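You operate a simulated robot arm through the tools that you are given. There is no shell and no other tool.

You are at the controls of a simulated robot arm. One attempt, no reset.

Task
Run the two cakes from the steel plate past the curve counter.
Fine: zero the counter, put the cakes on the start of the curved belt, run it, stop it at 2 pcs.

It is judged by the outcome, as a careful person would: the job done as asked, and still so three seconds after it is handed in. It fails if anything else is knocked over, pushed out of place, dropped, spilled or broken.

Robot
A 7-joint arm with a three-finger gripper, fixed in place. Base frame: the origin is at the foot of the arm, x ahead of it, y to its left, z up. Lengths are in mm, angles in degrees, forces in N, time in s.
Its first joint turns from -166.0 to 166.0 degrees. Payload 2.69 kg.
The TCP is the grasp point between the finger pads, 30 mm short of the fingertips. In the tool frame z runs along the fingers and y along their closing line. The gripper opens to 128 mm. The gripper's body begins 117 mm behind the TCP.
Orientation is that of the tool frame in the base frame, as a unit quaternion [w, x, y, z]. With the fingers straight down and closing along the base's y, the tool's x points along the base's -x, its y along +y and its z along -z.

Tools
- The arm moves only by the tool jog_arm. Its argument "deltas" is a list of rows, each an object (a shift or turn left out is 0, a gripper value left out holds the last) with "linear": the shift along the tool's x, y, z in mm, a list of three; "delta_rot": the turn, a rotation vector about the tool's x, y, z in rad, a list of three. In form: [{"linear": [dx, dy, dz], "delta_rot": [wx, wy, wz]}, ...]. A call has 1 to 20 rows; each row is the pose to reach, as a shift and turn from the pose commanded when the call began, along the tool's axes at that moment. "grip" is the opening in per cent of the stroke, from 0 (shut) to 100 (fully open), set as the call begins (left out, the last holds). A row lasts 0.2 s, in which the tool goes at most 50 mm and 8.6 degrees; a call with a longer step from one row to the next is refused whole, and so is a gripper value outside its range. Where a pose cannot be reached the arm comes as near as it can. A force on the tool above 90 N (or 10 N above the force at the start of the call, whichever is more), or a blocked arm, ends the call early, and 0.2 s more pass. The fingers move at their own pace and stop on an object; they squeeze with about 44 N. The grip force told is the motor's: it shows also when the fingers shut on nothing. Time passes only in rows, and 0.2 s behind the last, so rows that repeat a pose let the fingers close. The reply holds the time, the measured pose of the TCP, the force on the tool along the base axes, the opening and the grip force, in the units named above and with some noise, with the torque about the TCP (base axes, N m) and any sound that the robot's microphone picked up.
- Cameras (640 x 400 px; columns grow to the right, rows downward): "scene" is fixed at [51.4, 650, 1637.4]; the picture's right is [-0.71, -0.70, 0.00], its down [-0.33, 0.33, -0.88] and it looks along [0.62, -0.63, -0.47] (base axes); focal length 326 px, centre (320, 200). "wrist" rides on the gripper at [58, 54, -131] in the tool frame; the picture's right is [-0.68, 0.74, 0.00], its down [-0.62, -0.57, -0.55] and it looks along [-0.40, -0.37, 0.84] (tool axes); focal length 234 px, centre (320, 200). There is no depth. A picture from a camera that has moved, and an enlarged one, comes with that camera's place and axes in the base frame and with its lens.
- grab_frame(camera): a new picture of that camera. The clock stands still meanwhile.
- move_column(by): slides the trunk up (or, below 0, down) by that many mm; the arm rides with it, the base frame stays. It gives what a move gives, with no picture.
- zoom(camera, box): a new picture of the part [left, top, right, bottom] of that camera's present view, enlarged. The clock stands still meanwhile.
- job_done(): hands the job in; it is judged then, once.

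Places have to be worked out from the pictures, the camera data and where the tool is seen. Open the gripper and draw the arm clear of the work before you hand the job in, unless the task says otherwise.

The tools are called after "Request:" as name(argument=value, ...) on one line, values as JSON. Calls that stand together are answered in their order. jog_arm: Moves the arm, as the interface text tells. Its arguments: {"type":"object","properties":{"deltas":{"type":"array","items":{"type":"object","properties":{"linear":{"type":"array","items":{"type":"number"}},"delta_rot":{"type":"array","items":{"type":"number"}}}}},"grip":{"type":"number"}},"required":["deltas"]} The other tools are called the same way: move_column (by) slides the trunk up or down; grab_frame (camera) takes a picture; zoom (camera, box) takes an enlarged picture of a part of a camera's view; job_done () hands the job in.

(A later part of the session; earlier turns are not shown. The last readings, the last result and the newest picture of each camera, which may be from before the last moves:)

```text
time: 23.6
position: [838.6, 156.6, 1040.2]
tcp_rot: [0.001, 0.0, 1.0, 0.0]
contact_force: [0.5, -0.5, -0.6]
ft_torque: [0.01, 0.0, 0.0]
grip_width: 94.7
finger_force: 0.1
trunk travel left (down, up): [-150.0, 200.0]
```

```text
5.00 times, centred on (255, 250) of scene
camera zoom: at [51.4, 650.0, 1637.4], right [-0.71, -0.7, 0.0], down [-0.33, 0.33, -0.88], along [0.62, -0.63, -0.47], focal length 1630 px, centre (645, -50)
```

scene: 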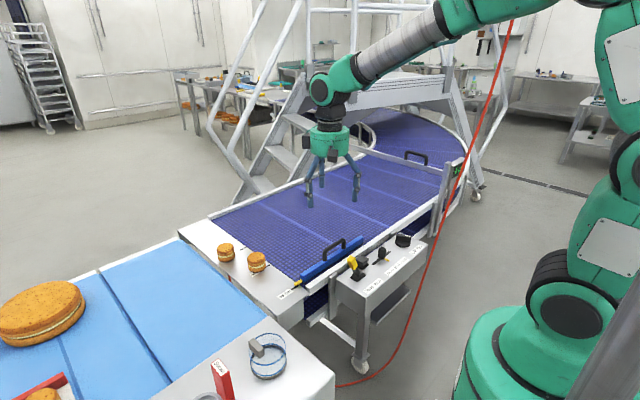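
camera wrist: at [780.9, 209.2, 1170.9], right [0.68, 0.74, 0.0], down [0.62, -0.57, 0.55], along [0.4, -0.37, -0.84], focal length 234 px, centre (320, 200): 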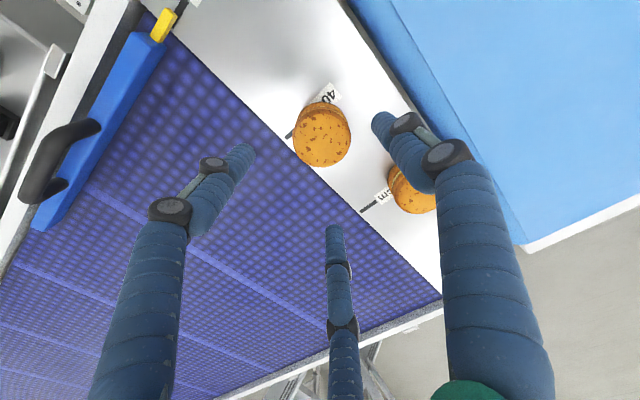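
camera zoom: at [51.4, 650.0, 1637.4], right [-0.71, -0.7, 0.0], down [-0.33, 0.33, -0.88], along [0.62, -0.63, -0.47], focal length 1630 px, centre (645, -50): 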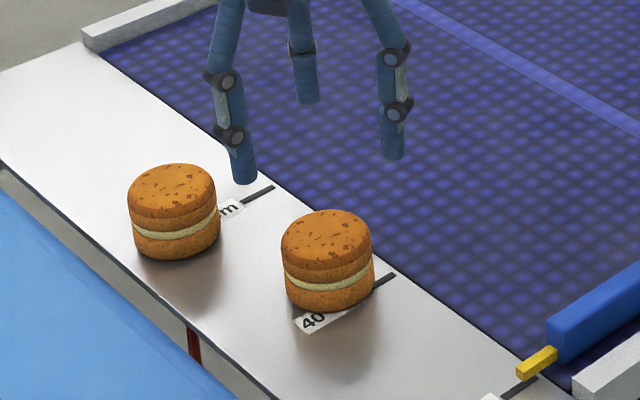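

Cake 2's top centre reads [836, 161] from here, and the TCP is at [838.6, 156.6]. I'm correcting the offset and lowering to z≈926, which puts the fingertips about 10 mm above the plate.

Request:
jog_arm(deltas=[{"linear": [2, 4, 20]}, {"linear": [2, 4, 40]}, {"linear": [2, 4, 60]}, {"linear": [2, 4, 80]}, {"linear": [2, 4, 95]}, {"linear": [2, 4, 106]}, {"linear": [2, 4, 114]}])

Request:
grab_frame(camera="wrist")

Request:
zoom(camera="scene", box=[195, 210, 315, 290])

```text
time: 25.2
position: [836.3, 161.7, 925.8]
tcp_rot: [0.0, 0.0, 1.0, 0.0]
contact_force: [0.6, 0.0, 0.9]
ft_torque: [-0.03, 0.03, -0.02]
grip_width: 94.8
finger_force: 0.0
trunk travel left (down, up): [-150.0, 200.0]
```

```text
taken
camera wrist: at [778.1, 213.8, 1057.1], right [0.68, 0.74, 0.0], down [0.62, -0.57, 0.55], along [0.4, -0.37, -0.84], focal length 234 px, centre (320, 200)
```

wrist: 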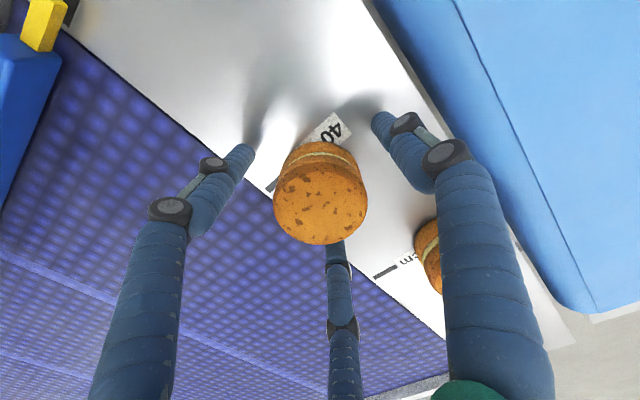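

```text
5.00 times, centred on (255, 250) of scene
camera zoom: at [51.4, 650.0, 1637.4], right [-0.71, -0.7, 0.0], down [-0.33, 0.33, -0.88], along [0.62, -0.63, -0.47], focal length 1630 px, centre (645, -50)
```

zoom: 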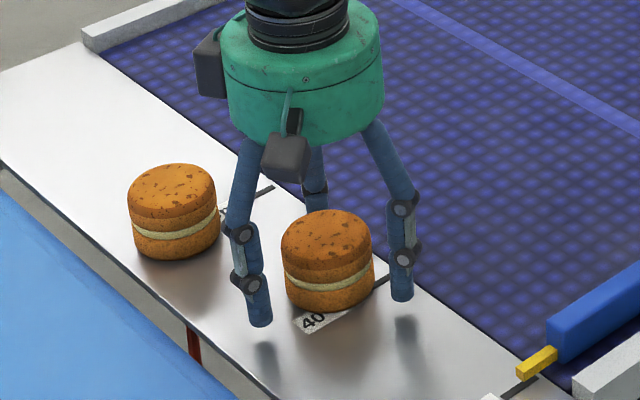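

The cake is centred between the fingers to within about 3 mm. After a small correction I'll close gently, to just under its diameter.

Request:
jog_arm(deltas=[{"linear": [-2, -2, 0]}, {"linear": [-2, -2, 0]}])

Request:
jog_arm(deltas=[{"linear": [0, 0, 0]}, {"linear": [0, 0, 0]}, {"linear": [0, 0, 0]}], grip=44)

Request:
grab_frame(camera="wrist")

Request:
zoom(camera="scene", box=[195, 210, 315, 290])

```text
time: 25.8
position: [839.3, 159.2, 926.8]
tcp_rot: [0.0, 0.0, 1.0, 0.0]
contact_force: [0.4, -0.3, 0.2]
ft_torque: [-0.01, 0.01, 0.02]
grip_width: 94.7
finger_force: 0.1
trunk travel left (down, up): [-150.0, 200.0]
```

```text
time: 26.6
position: [839.3, 159.6, 926.4]
tcp_rot: [0.0, 0.0, 1.0, 0.0]
contact_force: [1.0, 0.2, 1.7]
ft_torque: [-0.02, 0.03, -0.03]
grip_width: 60.6
finger_force: 11.6
trunk travel left (down, up): [-150.0, 200.0]
```

```text
taken
camera wrist: at [780.2, 211.7, 1058.0], right [0.68, 0.74, 0.0], down [0.62, -0.57, 0.55], along [0.4, -0.37, -0.84], focal length 234 px, centre (320, 200)
```

wrist: 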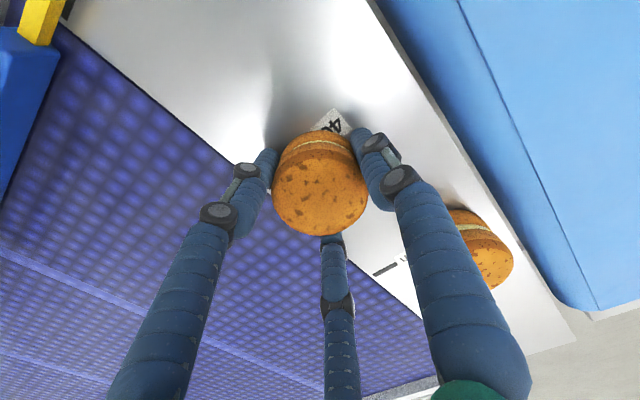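

```text
5.00 times, centred on (255, 250) of scene
camera zoom: at [51.4, 650.0, 1637.4], right [-0.71, -0.7, 0.0], down [-0.33, 0.33, -0.88], along [0.62, -0.63, -0.47], focal length 1630 px, centre (645, -50)
```

zoom: 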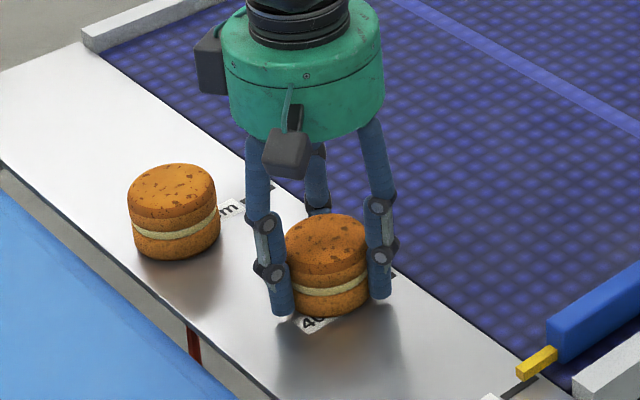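

It's gripped at 60.6 mm with about 12 N. Now lifting straight up and checking that it comes along.

Request:
jog_arm(deltas=[{"linear": [0, 0, 0]}, {"linear": [0, 0, -10]}, {"linear": [0, 0, -25]}, {"linear": [0, 0, -45]}, {"linear": [0, 0, -65]}], grip=41)

Request:
zoom(camera="scene", box=[195, 180, 345, 290])

Request:
grab_frame(camera="wrist")

```text
time: 27.8
position: [838.5, 159.2, 990.6]
tcp_rot: [0.001, 0.0, 1.0, 0.0]
contact_force: [-0.3, 0.4, -0.6]
ft_torque: [0.0, 0.0, 0.03]
grip_width: 60.9
finger_force: 10.7
trunk travel left (down, up): [-150.0, 200.0]
```

```text
3.64 times, centred on (270, 235) of scene
camera zoom: at [51.4, 650.0, 1637.4], right [-0.71, -0.7, 0.0], down [-0.33, 0.33, -0.88], along [0.62, -0.63, -0.47], focal length 1186 px, centre (502, 73)
```

zoom: 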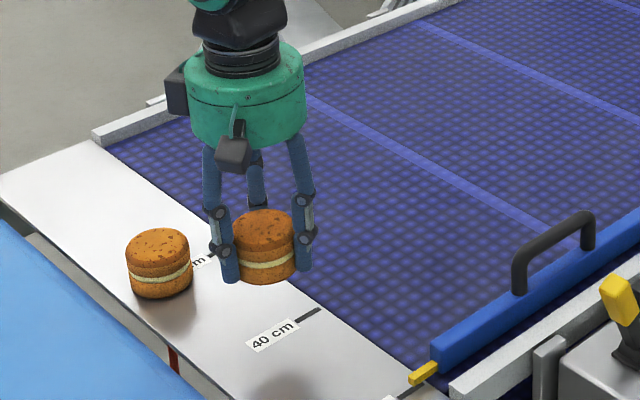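

```text
taken
camera wrist: at [780.4, 211.8, 1122.7], right [0.68, 0.74, 0.0], down [0.62, -0.57, 0.55], along [0.4, -0.37, -0.84], focal length 234 px, centre (320, 200)
```

wrist: 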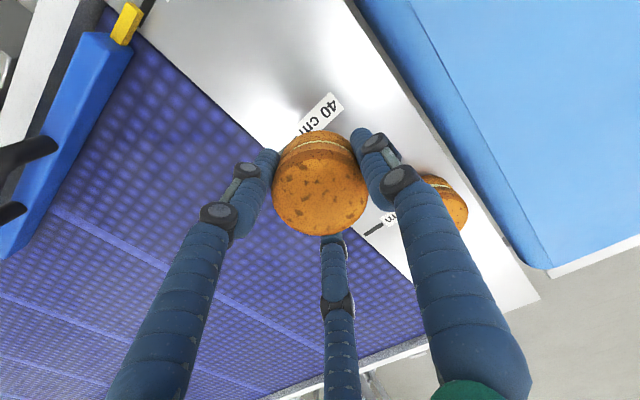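

It lifted cleanly. I'm carrying it along -y to y≈-45 over the belt and lowering to just above the surface.

Request:
jog_arm(deltas=[{"linear": [0, -25, 0]}, {"linear": [0, -55, 0]}, {"linear": [0, -90, 0]}, {"linear": [0, -125, 0]}, {"linear": [0, -160, 0]}, {"linear": [0, -188, 0]}, {"linear": [0, -204, 0]}, {"linear": [0, -204, 15]}, {"linear": [0, -204, 30]}, {"linear": [0, -204, 45]}, {"linear": [0, -204, 55]}])

Request:
zoom(camera="scene", box=[220, 180, 340, 260])

Request:
grab_frame(camera="wrist")

```text
time: 30.2
position: [838.8, -45.4, 936.8]
tcp_rot: [0.0, 0.0, 1.0, 0.0]
contact_force: [0.1, 0.4, -1.2]
ft_torque: [-0.01, -0.01, -0.02]
grip_width: 61.0
finger_force: 11.3
trunk travel left (down, up): [-150.0, 200.0]
```

```text
5.00 times, centred on (280, 220) of scene
camera zoom: at [51.4, 650.0, 1637.4], right [-0.71, -0.7, 0.0], down [-0.33, 0.33, -0.88], along [0.62, -0.63, -0.47], focal length 1630 px, centre (520, 100)
```

zoom: 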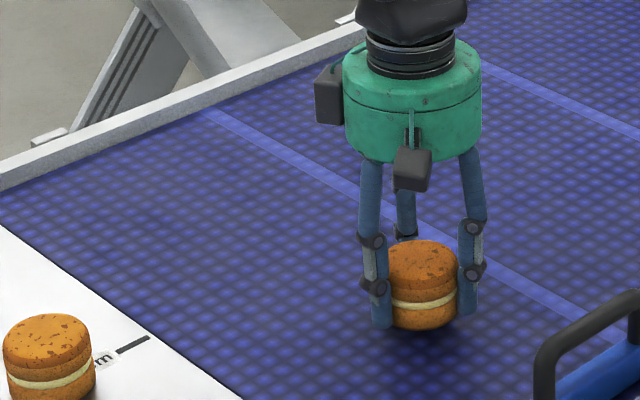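

```text
taken
camera wrist: at [779.9, 7.2, 1067.6], right [0.68, 0.74, 0.0], down [0.62, -0.57, 0.55], along [0.4, -0.37, -0.84], focal length 234 px, centre (320, 200)
```

wrist: 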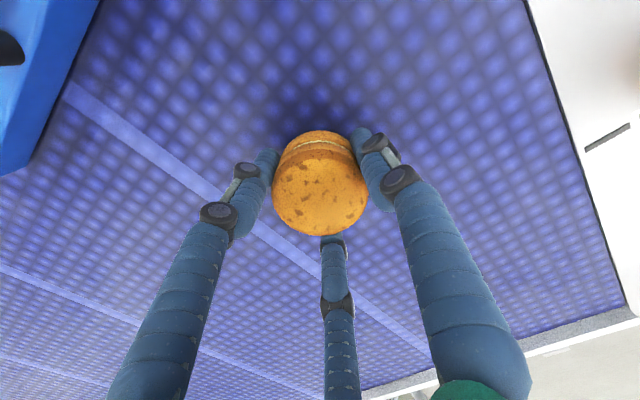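

The cake is about 10 mm above the belt. Lowering in 2 mm steps and watching the contact force.

Request:
jog_arm(deltas=[{"linear": [0, 0, 2]}, {"linear": [0, 0, 4]}, {"linear": [0, 0, 6]}, {"linear": [0, 0, 8]}])

Request:
jog_arm(deltas=[{"linear": [0, 0, 1]}, {"linear": [0, 0, 2]}])

Request:
zoom(camera="scene", box=[280, 200, 328, 250])

```text
time: 31.2
position: [839.2, -43.0, 927.4]
tcp_rot: [0.0, 0.0, 1.0, 0.0]
contact_force: [-0.2, 0.4, -1.4]
ft_torque: [-0.01, -0.04, 0.0]
grip_width: 60.6
finger_force: 10.8
trunk travel left (down, up): [-150.0, 200.0]
```

```text
time: 31.8
position: [838.0, -45.5, 927.2]
tcp_rot: [0.0, 0.0, 1.0, -0.001]
contact_force: [-1.1, 0.5, -1.6]
ft_torque: [0.0, -0.02, 0.04]
grip_width: 60.5
finger_force: 11.3
trunk travel left (down, up): [-150.0, 200.0]
```

```text
8.00 times, centred on (304, 225) of scene
camera zoom: at [51.4, 650.0, 1637.4], right [-0.71, -0.7, 0.0], down [-0.33, 0.33, -0.88], along [0.62, -0.63, -0.47], focal length 2608 px, centre (448, 0)
```

zoom: 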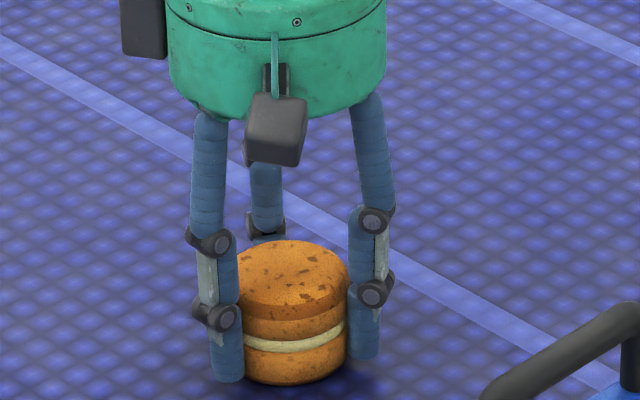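

There's no contact yet at z≈926, so I'm continuing down in 1 mm steps.

Request:
jog_arm(deltas=[{"linear": [0, 0, 1]}, {"linear": [0, 0, 2]}])

Request:
jog_arm(deltas=[{"linear": [0, 0, 1]}, {"linear": [0, 0, 2]}])

Request:
jog_arm(deltas=[{"linear": [0, 0, 1]}, {"linear": [0, 0, 1]}])

```text
time: 32.4
position: [837.9, -45.4, 924.3]
tcp_rot: [0.0, 0.001, 1.0, 0.0]
contact_force: [-2.8, 1.3, 4.5]
ft_torque: [0.03, 0.23, -0.04]
grip_width: 60.9
finger_force: 10.7
trunk travel left (down, up): [-150.0, 200.0]
```

```text
time: 33.0
position: [839.4, -44.5, 923.8]
tcp_rot: [0.001, 0.0, 1.0, -0.001]
contact_force: [-2.4, 2.4, 9.1]
ft_torque: [0.03, 0.05, -0.01]
grip_width: 61.0
finger_force: 11.2
trunk travel left (down, up): [-150.0, 200.0]
```

```text
time: 33.6
position: [838.9, -44.6, 921.9]
tcp_rot: [-0.001, 0.0, 1.0, 0.0]
contact_force: [-1.2, 0.8, 9.5]
ft_torque: [-0.03, -0.03, -0.02]
grip_width: 60.7
finger_force: 10.9
trunk travel left (down, up): [-150.0, 200.0]
```

The upward force of about 9 N shows the cake is on the belt, with contact near z≈924.5. I'm easing up 2 mm, opening, and then rising.

Request:
jog_arm(deltas=[{"linear": [0, 0, -1]}, {"linear": [0, 0, -2]}])

Request:
jog_arm(deltas=[{"linear": [0, 0, 0]}, {"linear": [0, 0, 0]}, {"linear": [0, 0, 0]}], grip=74)

Request:
jog_arm(deltas=[{"linear": [0, 0, -15]}, {"linear": [0, 0, -35]}, {"linear": [0, 0, -60]}, {"linear": [0, 0, -90]}, {"linear": [0, 0, -125]}])

Request:
grab_frame(camera="wrist")

Request:
zoom(camera="scene", box=[200, 180, 340, 290])

```text
time: 34.2
position: [838.7, -44.2, 922.0]
tcp_rot: [-0.001, 0.0, 1.0, 0.0]
contact_force: [-0.9, -0.7, -0.7]
ft_torque: [-0.01, -0.01, 0.01]
grip_width: 60.8
finger_force: 10.6
trunk travel left (down, up): [-150.0, 200.0]
```

```text
time: 35.0
position: [838.4, -45.2, 923.7]
tcp_rot: [0.001, 0.0, 1.0, 0.0]
contact_force: [0.1, 0.7, 0.8]
ft_torque: [0.0, -0.02, 0.01]
grip_width: 94.6
finger_force: 0.1
trunk travel left (down, up): [-150.0, 200.0]
```

```text
time: 36.2
position: [838.9, -44.2, 1048.7]
tcp_rot: [-0.001, 0.0, 1.0, 0.0]
contact_force: [1.0, -1.0, 0.3]
ft_torque: [-0.01, -0.03, 0.01]
grip_width: 95.1
finger_force: 0.0
trunk travel left (down, up): [-150.0, 200.0]
```

```text
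taken
camera wrist: at [780.1, 7.9, 1180.2], right [0.68, 0.74, 0.0], down [0.62, -0.57, 0.55], along [0.4, -0.37, -0.84], focal length 234 px, centre (320, 200)
```

wrist: 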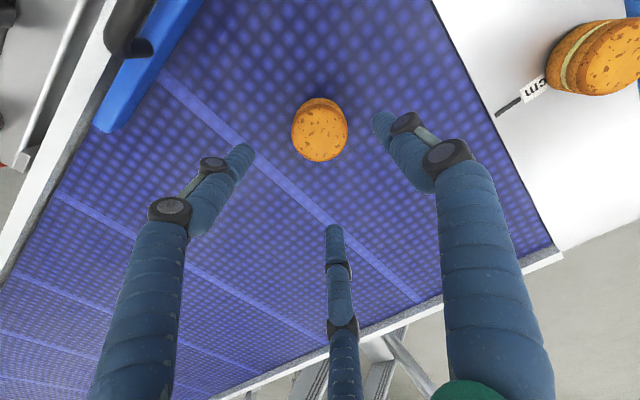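

```text
3.64 times, centred on (270, 235) of scene
camera zoom: at [51.4, 650.0, 1637.4], right [-0.71, -0.7, 0.0], down [-0.33, 0.33, -0.88], along [0.62, -0.63, -0.47], focal length 1186 px, centre (502, 73)
```

zoom: 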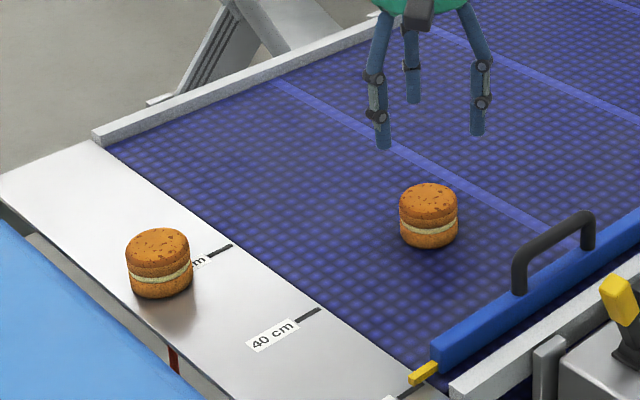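

The first cake stands upright on the belt. I'm moving above cake 1 at about [963, 204] and checking whether that distance is reachable with the tool vertical.

Request:
jog_arm(deltas=[{"linear": [-16, 31, 0]}, {"linear": [-31, 62, 0]}, {"linear": [-47, 93, 0]}, {"linear": [-62, 124, 0]}, {"linear": [-78, 155, 0]}, {"linear": [-94, 186, 0]}, {"linear": [-109, 217, 0]}, {"linear": [-124, 248, 0]}, {"linear": [-124, 248, 0]}])

Request:
grab_frame(camera="wrist")

Request:
zoom(camera="scene", box=[170, 180, 310, 290])

```text
time: 38.2
position: [963.2, 204.9, 1048.3]
tcp_rot: [0.0, 0.0, 1.0, 0.001]
contact_force: [-0.2, 0.4, -0.4]
ft_torque: [-0.06, 0.03, 0.02]
grip_width: 94.7
finger_force: 0.0
trunk travel left (down, up): [-150.0, 200.0]
```

```text
taken
camera wrist: at [905.0, 256.3, 1179.4], right [0.68, 0.74, 0.0], down [0.62, -0.57, 0.55], along [0.4, -0.37, -0.84], focal length 234 px, centre (320, 200)
```

wrist: 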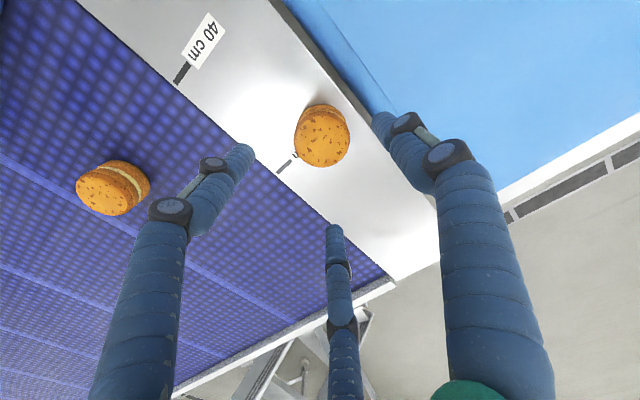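

```text
3.64 times, centred on (240, 235) of scene
camera zoom: at [51.4, 650.0, 1637.4], right [-0.71, -0.7, 0.0], down [-0.33, 0.33, -0.88], along [0.62, -0.63, -0.47], focal length 1186 px, centre (611, 73)
```

zoom: 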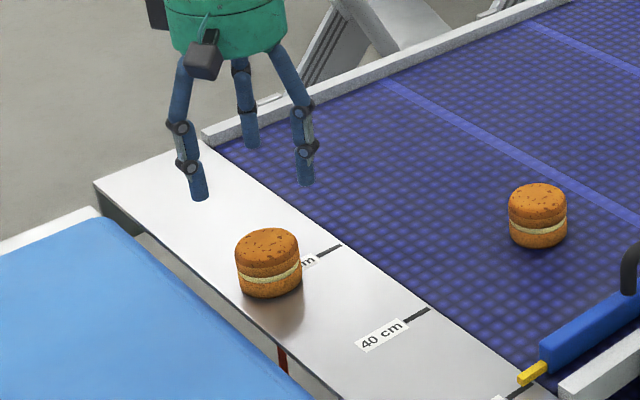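

It's reachable. Zooming to measure the cake's offset from the fingers before going down.

Request:
zoom(camera="wrist", box=[260, 80, 400, 200])

```text
3.33 times, centred on (330, 140) of wrist
camera zoom: at [905.0, 256.3, 1179.4], right [0.68, 0.74, 0.0], down [0.62, -0.57, 0.55], along [0.4, -0.37, -0.84], focal length 781 px, centre (287, 400)
```

zoom: 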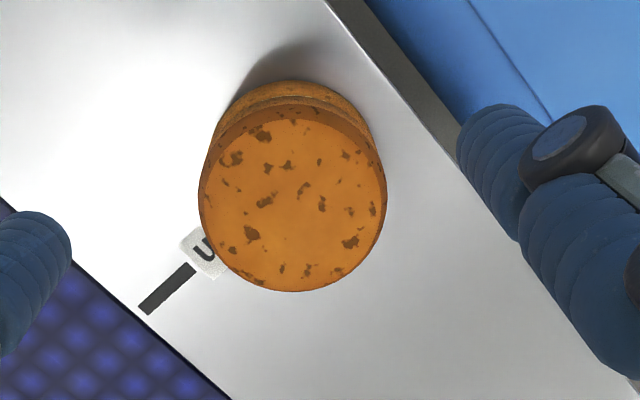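

Cake 1's centre is at about [966, 202]. I'm applying that correction, narrowing the opening slightly, and descending to z≈926.

Request:
jog_arm(deltas=[{"linear": [-3, -3, 0]}, {"linear": [-3, -3, 20]}, {"linear": [-3, -3, 40]}, {"linear": [-3, -3, 60]}, {"linear": [-3, -3, 80]}, {"linear": [-3, -3, 98]}, {"linear": [-3, -3, 112]}, {"linear": [-3, -3, 122]}, {"linear": [-3, -3, 122]}], grip=70)

Request:
grab_frame(camera="wrist")

Request:
zoom(camera="scene", box=[170, 180, 310, 290])

```text
time: 40.2
position: [965.3, 200.5, 927.5]
tcp_rot: [0.0, 0.0, 1.0, 0.0]
contact_force: [0.9, 0.4, 0.6]
ft_torque: [-0.02, -0.01, 0.01]
grip_width: 89.4
finger_force: 0.0
trunk travel left (down, up): [-150.0, 200.0]
```

```text
taken
camera wrist: at [906.8, 252.2, 1058.1], right [0.68, 0.74, 0.0], down [0.62, -0.57, 0.55], along [0.4, -0.37, -0.84], focal length 234 px, centre (320, 200)
```

wrist: 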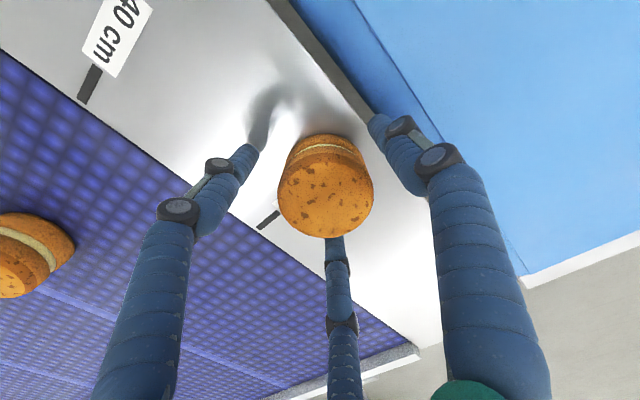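

```text
3.64 times, centred on (240, 235) of scene
camera zoom: at [51.4, 650.0, 1637.4], right [-0.71, -0.7, 0.0], down [-0.33, 0.33, -0.88], along [0.62, -0.63, -0.47], focal length 1186 px, centre (611, 73)
```

zoom: 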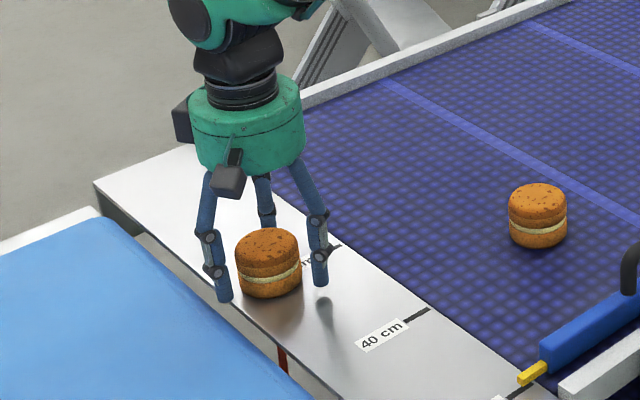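

The cake sits about 3 mm toward +y of the grasp centre. I'm nudging over and then closing gently.

Request:
jog_arm(deltas=[{"linear": [-1, 2.5, 0]}, {"linear": [-1, 2.5, 0]}])

Request:
jog_arm(deltas=[{"linear": [0, 0, 0]}, {"linear": [0, 0, 0]}, {"linear": [0, 0, 0]}], grip=41)

Request:
jog_arm(deltas=[{"linear": [0, 0, -10]}, {"linear": [0, 0, -25]}, {"linear": [0, 0, -45]}, {"linear": [0, 0, -65]}])

Request:
zoom(camera="scene", box=[170, 180, 310, 290])

Request:
grab_frame(camera="wrist")

```text
time: 40.8
position: [966.1, 202.5, 926.7]
tcp_rot: [0.0, 0.0, 1.0, -0.001]
contact_force: [-0.5, 0.2, -0.4]
ft_torque: [0.0, 0.01, 0.01]
grip_width: 89.9
finger_force: 0.1
trunk travel left (down, up): [-150.0, 200.0]
```

```text
time: 41.6
position: [966.2, 202.4, 926.8]
tcp_rot: [0.0, 0.0, 1.0, 0.0]
contact_force: [-0.7, 1.5, 2.4]
ft_torque: [0.03, -0.04, -0.02]
grip_width: 60.6
finger_force: 11.5
trunk travel left (down, up): [-150.0, 200.0]
```

```text
time: 42.6
position: [967.2, 202.0, 991.2]
tcp_rot: [0.0, 0.0, 1.0, 0.0]
contact_force: [-1.0, -0.1, -1.1]
ft_torque: [0.0, -0.02, -0.02]
grip_width: 60.8
finger_force: 11.1
trunk travel left (down, up): [-150.0, 200.0]
```

```text
3.64 times, centred on (240, 235) of scene
camera zoom: at [51.4, 650.0, 1637.4], right [-0.71, -0.7, 0.0], down [-0.33, 0.33, -0.88], along [0.62, -0.63, -0.47], focal length 1186 px, centre (611, 73)
```

zoom: 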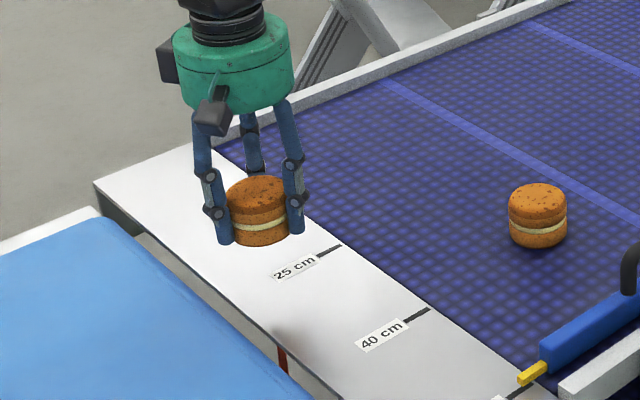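

```text
taken
camera wrist: at [908.0, 254.8, 1123.1], right [0.68, 0.74, 0.0], down [0.62, -0.57, 0.55], along [0.4, -0.37, -0.84], focal length 234 px, centre (320, 200)
```

wrist: 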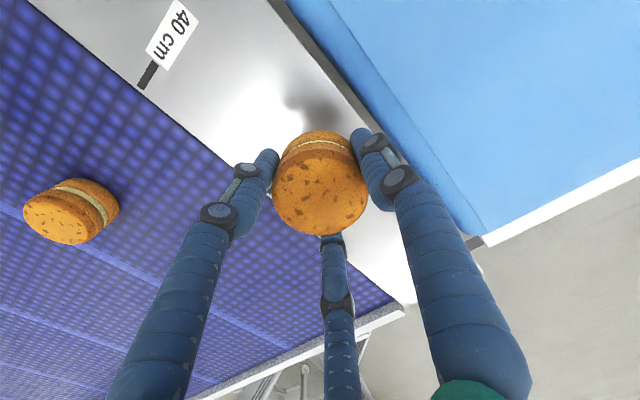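

Lifted cleanly. I'm carrying it to [880, 65] on the belt start, 110 mm behind the first cake so they're counted separately, and lowering close to the surface.

Request:
jog_arm(deltas=[{"linear": [12, -20, 0]}, {"linear": [30, -47, 0]}, {"linear": [48, -75, 0]}, {"linear": [66, -103, 0]}, {"linear": [80, -126, 0]}, {"linear": [87, -137, 0]}, {"linear": [87, -137, 15]}, {"linear": [87, -137, 30]}, {"linear": [87, -137, 45]}, {"linear": [87, -137, 55]}, {"linear": [87, -137, 60]}])

Request:
jog_arm(deltas=[{"linear": [0, 0, 2]}, {"linear": [0, 0, 4]}, {"linear": [0, 0, 5]}])

Request:
jog_arm(deltas=[{"linear": [0, 0, 1]}, {"linear": [0, 0, 1.5]}])

Request:
zoom(camera="scene", box=[200, 180, 340, 290])

Request:
grab_frame(camera="wrist")

```text
time: 45.0
position: [879.4, 66.4, 931.6]
tcp_rot: [0.0, 0.001, 1.0, 0.0]
contact_force: [0.8, -0.4, -0.9]
ft_torque: [-0.02, -0.02, -0.03]
grip_width: 60.4
finger_force: 10.9
trunk travel left (down, up): [-150.0, 200.0]
```

```text
time: 45.8
position: [880.1, 65.9, 926.7]
tcp_rot: [-0.001, 0.0, 1.0, 0.001]
contact_force: [0.0, 0.1, -1.4]
ft_torque: [0.05, 0.0, -0.04]
grip_width: 60.9
finger_force: 11.0
trunk travel left (down, up): [-150.0, 200.0]
```

```text
time: 46.4
position: [878.9, 66.7, 925.8]
tcp_rot: [0.0, 0.001, 1.0, 0.0]
contact_force: [-1.1, -0.2, 1.4]
ft_torque: [0.02, 0.01, -0.02]
grip_width: 61.0
finger_force: 10.8
trunk travel left (down, up): [-150.0, 200.0]
```

```text
3.64 times, centred on (270, 235) of scene
camera zoom: at [51.4, 650.0, 1637.4], right [-0.71, -0.7, 0.0], down [-0.33, 0.33, -0.88], along [0.62, -0.63, -0.47], focal length 1186 px, centre (502, 73)
```

zoom: 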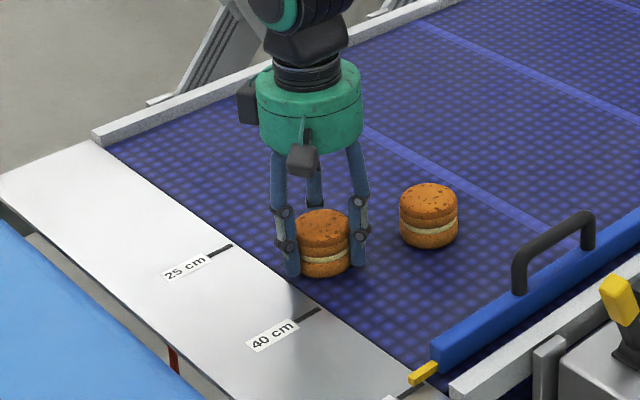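

```text
taken
camera wrist: at [821.2, 117.8, 1057.3], right [0.68, 0.74, 0.0], down [0.62, -0.57, 0.55], along [0.4, -0.37, -0.84], focal length 234 px, centre (320, 200)
```

wrist: 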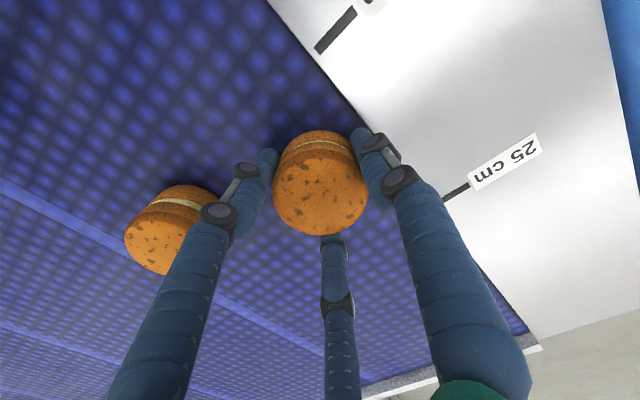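

Contact is just starting (force now +1.4 N). After one more millimetre I'll open partway and rise.

Request:
jog_arm(deltas=[{"linear": [0, 0, 1]}, {"linear": [0, 0, 1]}])

Request:
jog_arm(deltas=[{"linear": [0, 0, 0]}, {"linear": [0, 0, 0]}, {"linear": [0, 0, 0]}], grip=68)

Request:
jog_arm(deltas=[{"linear": [0, 0, -15]}, {"linear": [0, 0, -35]}, {"linear": [0, 0, -60]}, {"linear": [0, 0, -95]}, {"linear": [0, 0, -135]}, {"linear": [0, 0, -175]}])

Request:
grab_frame(camera="scene")

Request:
grab_frame(camera="wrist")

```text
time: 47.0
position: [880.4, 65.0, 925.0]
tcp_rot: [0.001, 0.0, 1.0, 0.0]
contact_force: [-2.5, -0.3, 9.2]
ft_torque: [-0.03, 0.07, 0.04]
grip_width: 60.6
finger_force: 11.0
trunk travel left (down, up): [-150.0, 200.0]
```

```text
time: 47.8
position: [880.1, 65.7, 925.1]
tcp_rot: [0.001, 0.0, 1.0, 0.0]
contact_force: [0.2, 0.9, 1.0]
ft_torque: [0.0, 0.03, 0.01]
grip_width: 86.8
finger_force: 0.1
trunk travel left (down, up): [-150.0, 200.0]
```

```text
time: 49.2
position: [879.0, 65.9, 1098.8]
tcp_rot: [-0.001, 0.0, 1.0, 0.0]
contact_force: [-0.3, -0.8, -0.5]
ft_torque: [0.0, -0.02, 0.01]
grip_width: 87.1
finger_force: 0.2
trunk travel left (down, up): [-150.0, 200.0]
```

```text
taken
```

scene: 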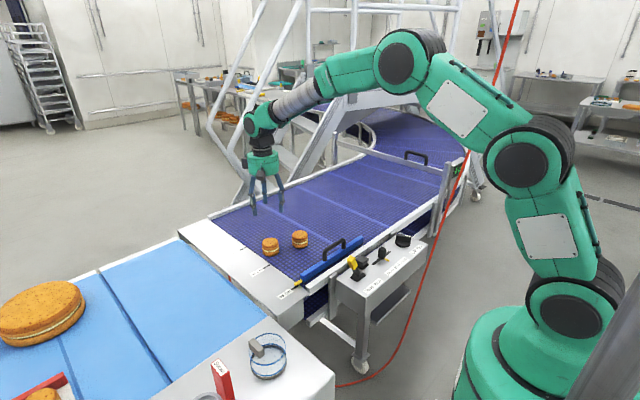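

```text
taken
camera wrist: at [820.1, 118.5, 1231.0], right [0.68, 0.74, 0.0], down [0.62, -0.57, 0.55], along [0.4, -0.37, -0.84], focal length 234 px, centre (320, 200)
```

wrist: 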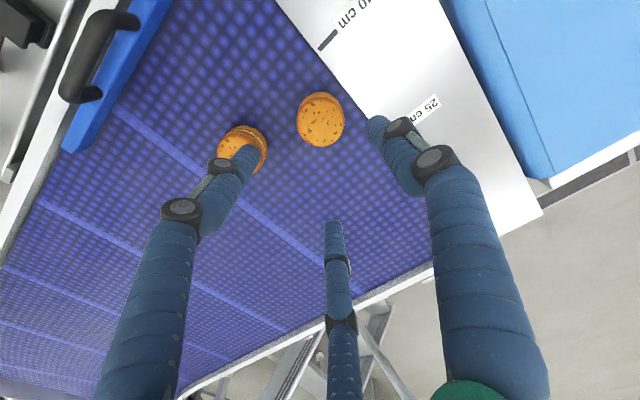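

Both cakes are standing on the belt start. I'm closing the gripper and moving over toward the +y side of the Stop/Run lever to see it up close.

Request:
jog_arm(deltas=[{"linear": [20, 0, -15]}, {"linear": [55, 0, -30]}, {"linear": [90, 0, -40]}, {"linear": [130, 0, -40]}, {"linear": [170, 0, -40]}, {"linear": [210, 2, -40]}, {"linear": [250, 4, -40]}, {"linear": [290, 5, -40]}, {"linear": [325, 6, -35]}, {"linear": [334, 6, -15]}, {"linear": [334, 6, 0]}], grip=0)

Request:
grab_frame(camera="wrist")

Request:
zoom(camera="scene", box=[310, 200, 430, 290])

```text
time: 51.6
position: [544.1, 74.3, 1099.2]
tcp_rot: [0.0, 0.0, 1.0, 0.0]
contact_force: [-0.6, 0.1, -0.2]
ft_torque: [0.0, 0.01, -0.01]
grip_width: 2.0
finger_force: 31.9
trunk travel left (down, up): [-150.0, 200.0]
```

```text
taken
camera wrist: at [485.6, 124.3, 1230.3], right [0.68, 0.74, 0.0], down [0.62, -0.57, 0.55], along [0.4, -0.37, -0.84], focal length 234 px, centre (320, 200)
```

wrist: 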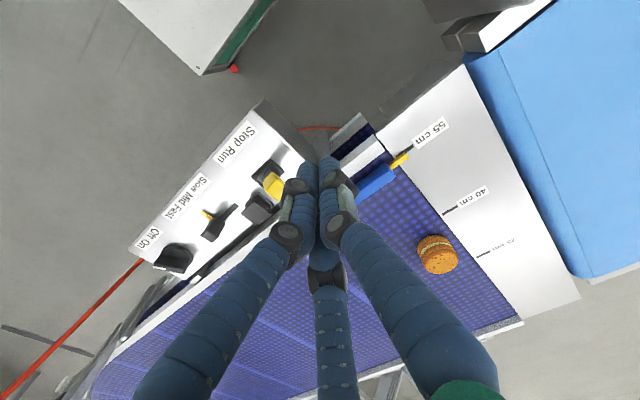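

```text
4.44 times, centred on (370, 245) of scene
camera zoom: at [51.4, 650.0, 1637.4], right [-0.71, -0.7, 0.0], down [-0.33, 0.33, -0.88], along [0.62, -0.63, -0.47], focal length 1449 px, centre (98, 0)
```

zoom: 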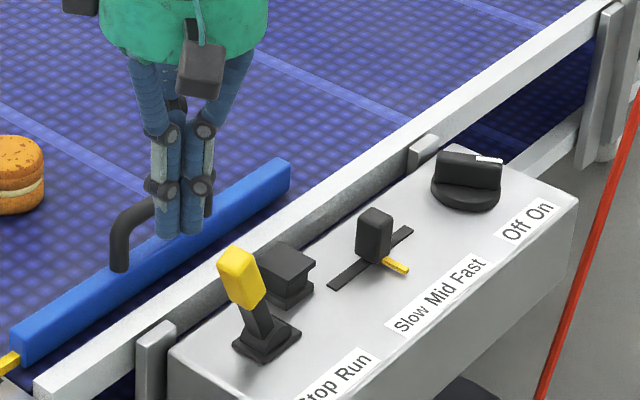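

Zooming the wrist view onto the lever to fix its position.

Request:
zoom(camera="wrist", box=[200, 120, 320, 240])

Request:
zoom(camera="scene", box=[335, 235, 395, 285])

```text
3.33 times, centred on (260, 180) of wrist
camera zoom: at [485.6, 124.3, 1230.3], right [0.68, 0.74, 0.0], down [0.62, -0.57, 0.55], along [0.4, -0.37, -0.84], focal length 781 px, centre (520, 267)
```

zoom: 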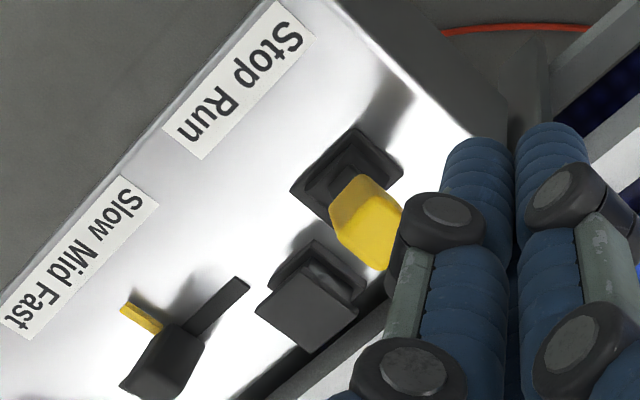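

```text
8.00 times, centred on (365, 260) of scene
camera zoom: at [51.4, 650.0, 1637.4], right [-0.71, -0.7, 0.0], down [-0.33, 0.33, -0.88], along [0.62, -0.63, -0.47], focal length 2608 px, centre (-40, -280)
```

zoom: 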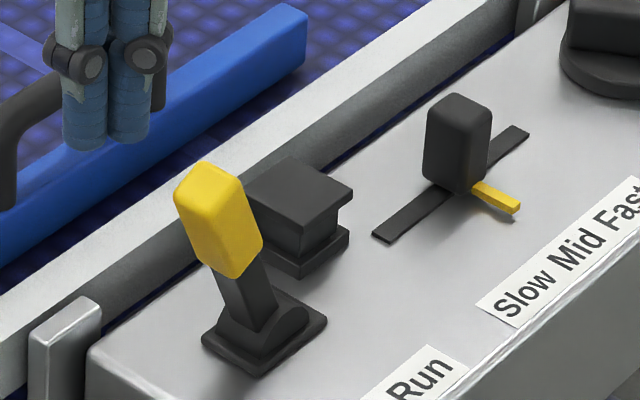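

The lever pivot is at [556, -53, 887] and its top at [558, -11, 990]. I'm bringing the closed fingers down on its +y side, about 25 mm clear, with the tips at z≈955.

Request:
jog_arm(deltas=[{"linear": [-8, -17, 5]}, {"linear": [-15, -32, 20]}, {"linear": [-15, -34, 45]}, {"linear": [-15, -34, 70]}, {"linear": [-15, -34, 95]}, {"linear": [-15, -34, 114]}])

Request:
grab_frame(camera="scene")

Request:
grab_frame(camera="wrist")

Request:
zoom(camera="scene", box=[335, 225, 395, 285])

Request:
zoom(camera="scene", box=[430, 140, 490, 200])

```text
time: 53.0
position: [560.6, 38.7, 984.2]
tcp_rot: [0.0, 0.0, 1.0, 0.0]
contact_force: [-1.0, 0.2, 0.6]
ft_torque: [0.0, 0.0, 0.01]
grip_width: 2.3
finger_force: 32.1
trunk travel left (down, up): [-150.0, 200.0]
```

```text
taken
```

scene: 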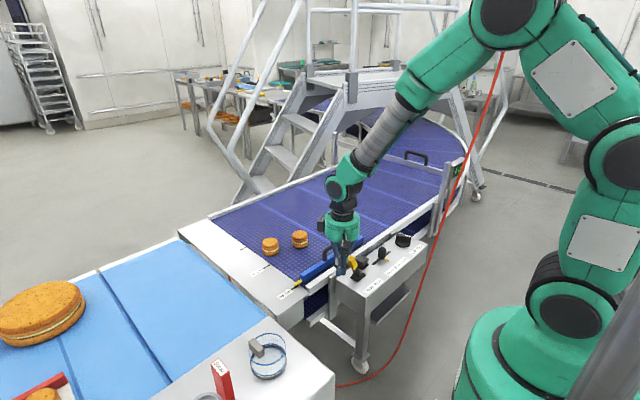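

```text
taken
camera wrist: at [501.8, 89.6, 1116.7], right [0.68, 0.74, 0.0], down [0.62, -0.57, 0.55], along [0.4, -0.37, -0.84], focal length 234 px, centre (320, 200)
```

wrist: 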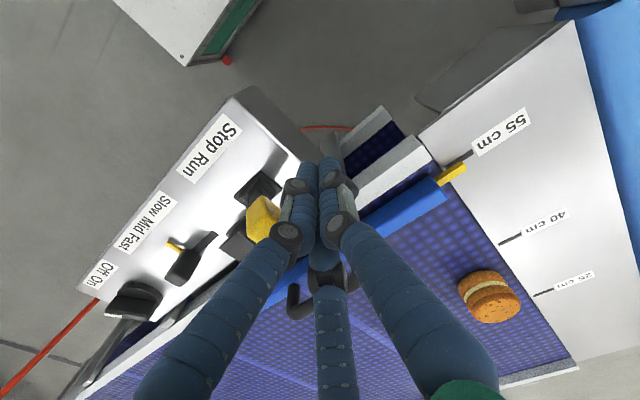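

```text
6.67 times, centred on (365, 255) of scene
camera zoom: at [51.4, 650.0, 1637.4], right [-0.71, -0.7, 0.0], down [-0.33, 0.33, -0.88], along [0.62, -0.63, -0.47], focal length 2174 px, centre (20, -167)
```

zoom: 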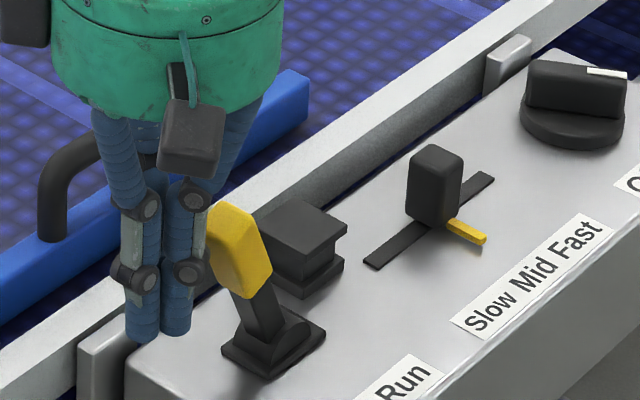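

```text
6.67 times, centred on (460, 170) of scene
camera zoom: at [51.4, 650.0, 1637.4], right [-0.71, -0.7, 0.0], down [-0.33, 0.33, -0.88], along [0.62, -0.63, -0.47], focal length 2174 px, centre (-613, 400)
```

zoom: 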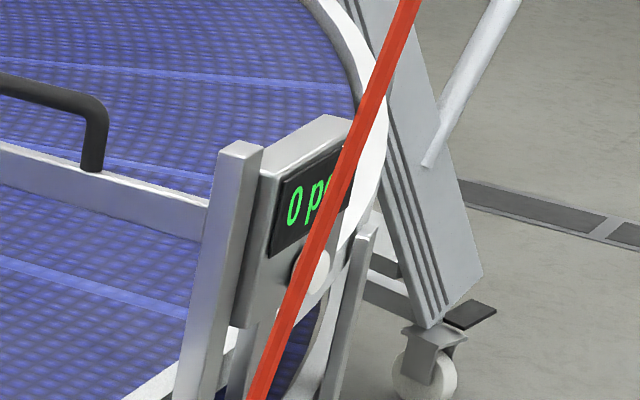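

The counter digit is visible from this pose, reading 0. I'm pushing the lever toward -y (Run) in small steps.

Request:
jog_arm(deltas=[{"linear": [0, -12, 0]}, {"linear": [0, -24, 0]}, {"linear": [0, -34, 0]}, {"linear": [0, -44, 0]}, {"linear": [0, -54, 0]}, {"linear": [0, -64, 0]}])

Request:
zoom(camera="scene", box=[260, 190, 420, 290])

```text
time: 54.4
position: [560.2, -27.5, 983.1]
tcp_rot: [0.0, 0.0, 1.0, 0.0]
contact_force: [0.2, -0.6, 0.5]
ft_torque: [0.01, -0.01, 0.0]
grip_width: 2.1
finger_force: 31.4
trunk travel left (down, up): [-150.0, 200.0]
```

```text
4.00 times, centred on (340, 240) of scene
camera zoom: at [51.4, 650.0, 1637.4], right [-0.71, -0.7, 0.0], down [-0.33, 0.33, -0.88], along [0.62, -0.63, -0.47], focal length 1304 px, centre (240, 40)
```

zoom: 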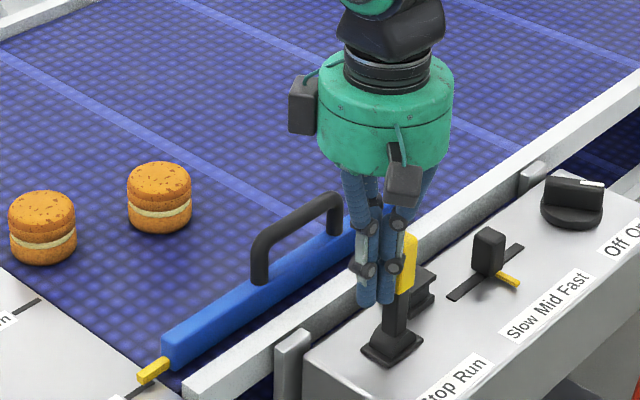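

The lever is now near vertical and the cakes haven't moved. Pushing on toward Run.

Request:
jog_arm(deltas=[{"linear": [0, -8, 0]}, {"linear": [0, -16, 0]}, {"linear": [0, -24, 0]}, {"linear": [0, -32, 0]}])

Request:
zoom(camera="scene", box=[260, 190, 420, 290])

```text
time: 55.4
position: [560.1, -53.2, 984.4]
tcp_rot: [-0.001, 0.0, 1.0, 0.0]
contact_force: [3.6, 59.8, -2.0]
ft_torque: [1.72, -0.13, -0.4]
grip_width: 2.3
finger_force: 31.6
trunk travel left (down, up): [-150.0, 200.0]
```

```text
4.00 times, centred on (340, 240) of scene
camera zoom: at [51.4, 650.0, 1637.4], right [-0.71, -0.7, 0.0], down [-0.33, 0.33, -0.88], along [0.62, -0.63, -0.47], focal length 1304 px, centre (240, 40)
```

zoom: 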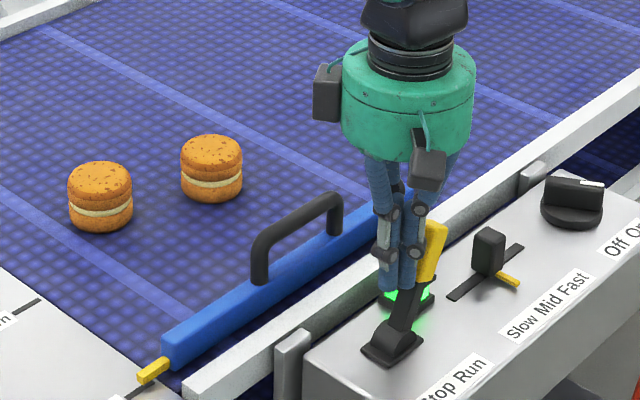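

The lamp lit green and the cakes are moving. I'm lifting the fingers over the lever and down on its -y side, ready to stop the belt.

Request:
jog_arm(deltas=[{"linear": [0, 8, 0]}, {"linear": [0, 12, -35]}, {"linear": [0, 12, -68]}, {"linear": [0, -33, -68]}, {"linear": [0, -78, -68]}, {"linear": [0, -92, -60]}, {"linear": [0, -92, -28]}, {"linear": [0, -92, 0]}])

Request:
grab_frame(camera="scene")

Request:
zoom(camera="scene", box=[430, 140, 490, 200])

Request:
zoom(camera="scene", box=[335, 225, 415, 285])

```text
time: 57.2
position: [561.4, -151.5, 984.2]
tcp_rot: [0.0, 0.0, 1.0, 0.0]
contact_force: [0.1, 0.5, 0.4]
ft_torque: [-0.04, 0.0, -0.03]
grip_width: 2.0
finger_force: 31.4
trunk travel left (down, up): [-150.0, 200.0]
```

```text
taken
```

scene: 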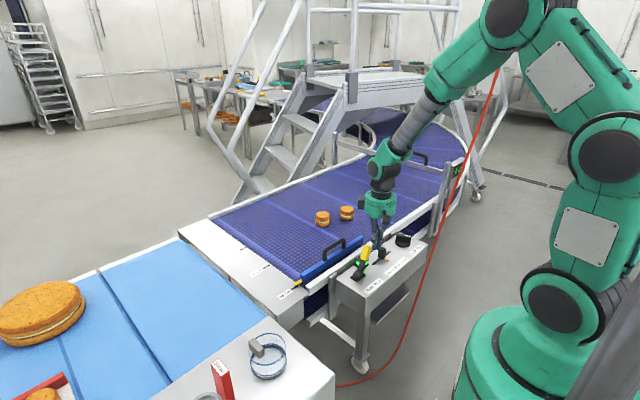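

```text
6.67 times, centred on (460, 170) of scene
camera zoom: at [51.4, 650.0, 1637.4], right [-0.71, -0.7, 0.0], down [-0.33, 0.33, -0.88], along [0.62, -0.63, -0.47], focal length 2174 px, centre (-613, 400)
```

zoom: 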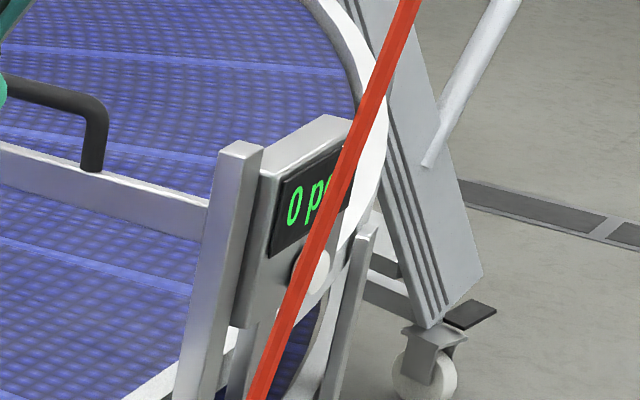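

```text
6.67 times, centred on (375, 255) of scene
camera zoom: at [51.4, 650.0, 1637.4], right [-0.71, -0.7, 0.0], down [-0.33, 0.33, -0.88], along [0.62, -0.63, -0.47], focal length 2174 px, centre (-47, -167)
```

zoom: 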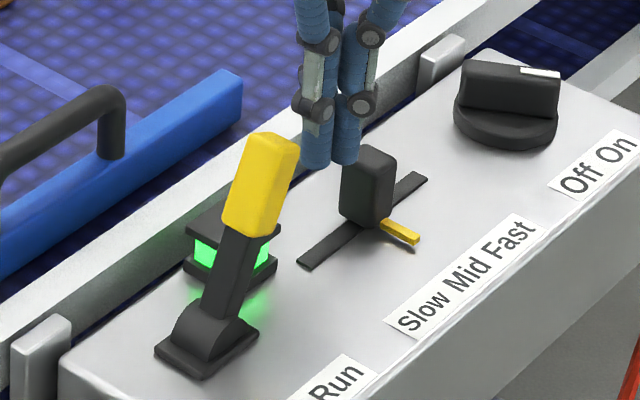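

Counter at 0, cakes at about y≈-325 and moving at roughly 120 mm/s. I'm easing the finger to within ~13 mm of the lever and waiting 3 s.

Request:
jog_arm(deltas=[{"linear": [0, 8, 0]}, {"linear": [0, 14, 0]}, {"linear": [0, 14, 0]}, {"linear": [0, 14, 0]}, {"linear": [0, 14, 0]}, {"linear": [0, 14, 0]}, {"linear": [0, 14, 0]}, {"linear": [0, 14, 0]}, {"linear": [0, 14, 0]}, {"linear": [0, 14, 0]}, {"linear": [0, 14, 0]}, {"linear": [0, 14, 0]}, {"linear": [0, 14, 0]}])

Request:
grab_frame(camera="scene")

Request:
zoom(camera="scene", box=[360, 120, 490, 220])

```text
time: 60.0
position: [560.4, -135.9, 983.8]
tcp_rot: [0.0, 0.0, 1.0, -0.001]
contact_force: [-0.6, -0.3, -0.4]
ft_torque: [0.01, -0.02, -0.02]
grip_width: 2.1
finger_force: 31.6
trunk travel left (down, up): [-150.0, 200.0]
```

```text
taken
```

scene: 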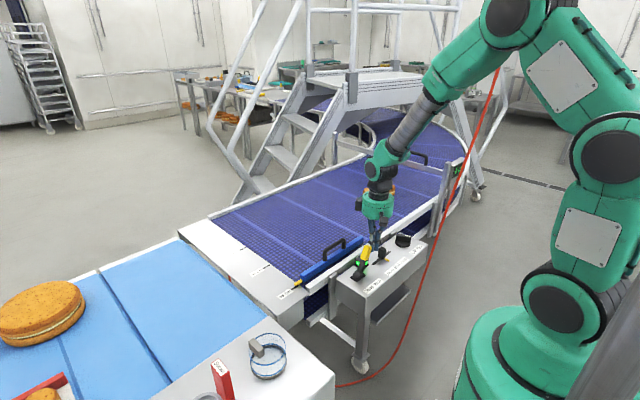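

```text
4.00 times, centred on (425, 170) of scene
camera zoom: at [51.4, 650.0, 1637.4], right [-0.71, -0.7, 0.0], down [-0.33, 0.33, -0.88], along [0.62, -0.63, -0.47], focal length 1304 px, centre (-100, 320)
```

zoom: 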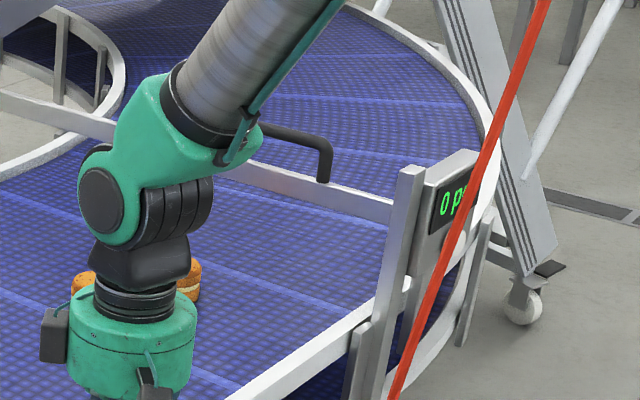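

The leading cake is at about y≈-658, moving at 119 mm/s, and the counter still reads 0. Waiting in short steps.

Request:
jog_arm(deltas=[{"linear": [0, 0, 0]}, {"linear": [0, 0, 0]}, {"linear": [0, 0, 0]}, {"linear": [0, 0, 0]}, {"linear": [0, 0, 0]}])

Request:
zoom(camera="scene", box=[360, 120, 490, 220])

```text
time: 61.2
position: [559.9, -136.5, 985.2]
tcp_rot: [0.0, 0.0, 1.0, 0.0]
contact_force: [0.1, 0.0, 0.8]
ft_torque: [-0.01, 0.03, 0.01]
grip_width: 2.1
finger_force: 31.3
trunk travel left (down, up): [-150.0, 200.0]
```

```text
4.00 times, centred on (425, 170) of scene
camera zoom: at [51.4, 650.0, 1637.4], right [-0.71, -0.7, 0.0], down [-0.33, 0.33, -0.88], along [0.62, -0.63, -0.47], focal length 1304 px, centre (-100, 320)
```

zoom: 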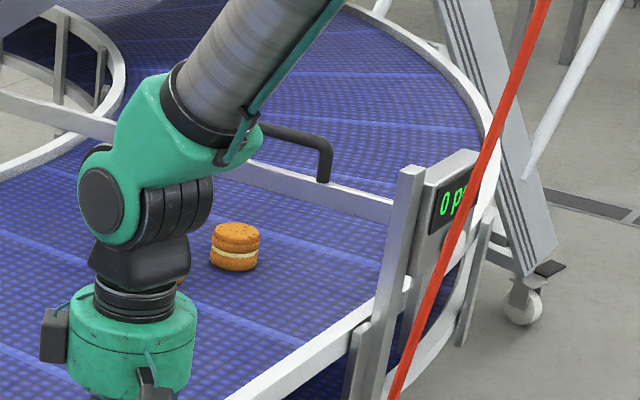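

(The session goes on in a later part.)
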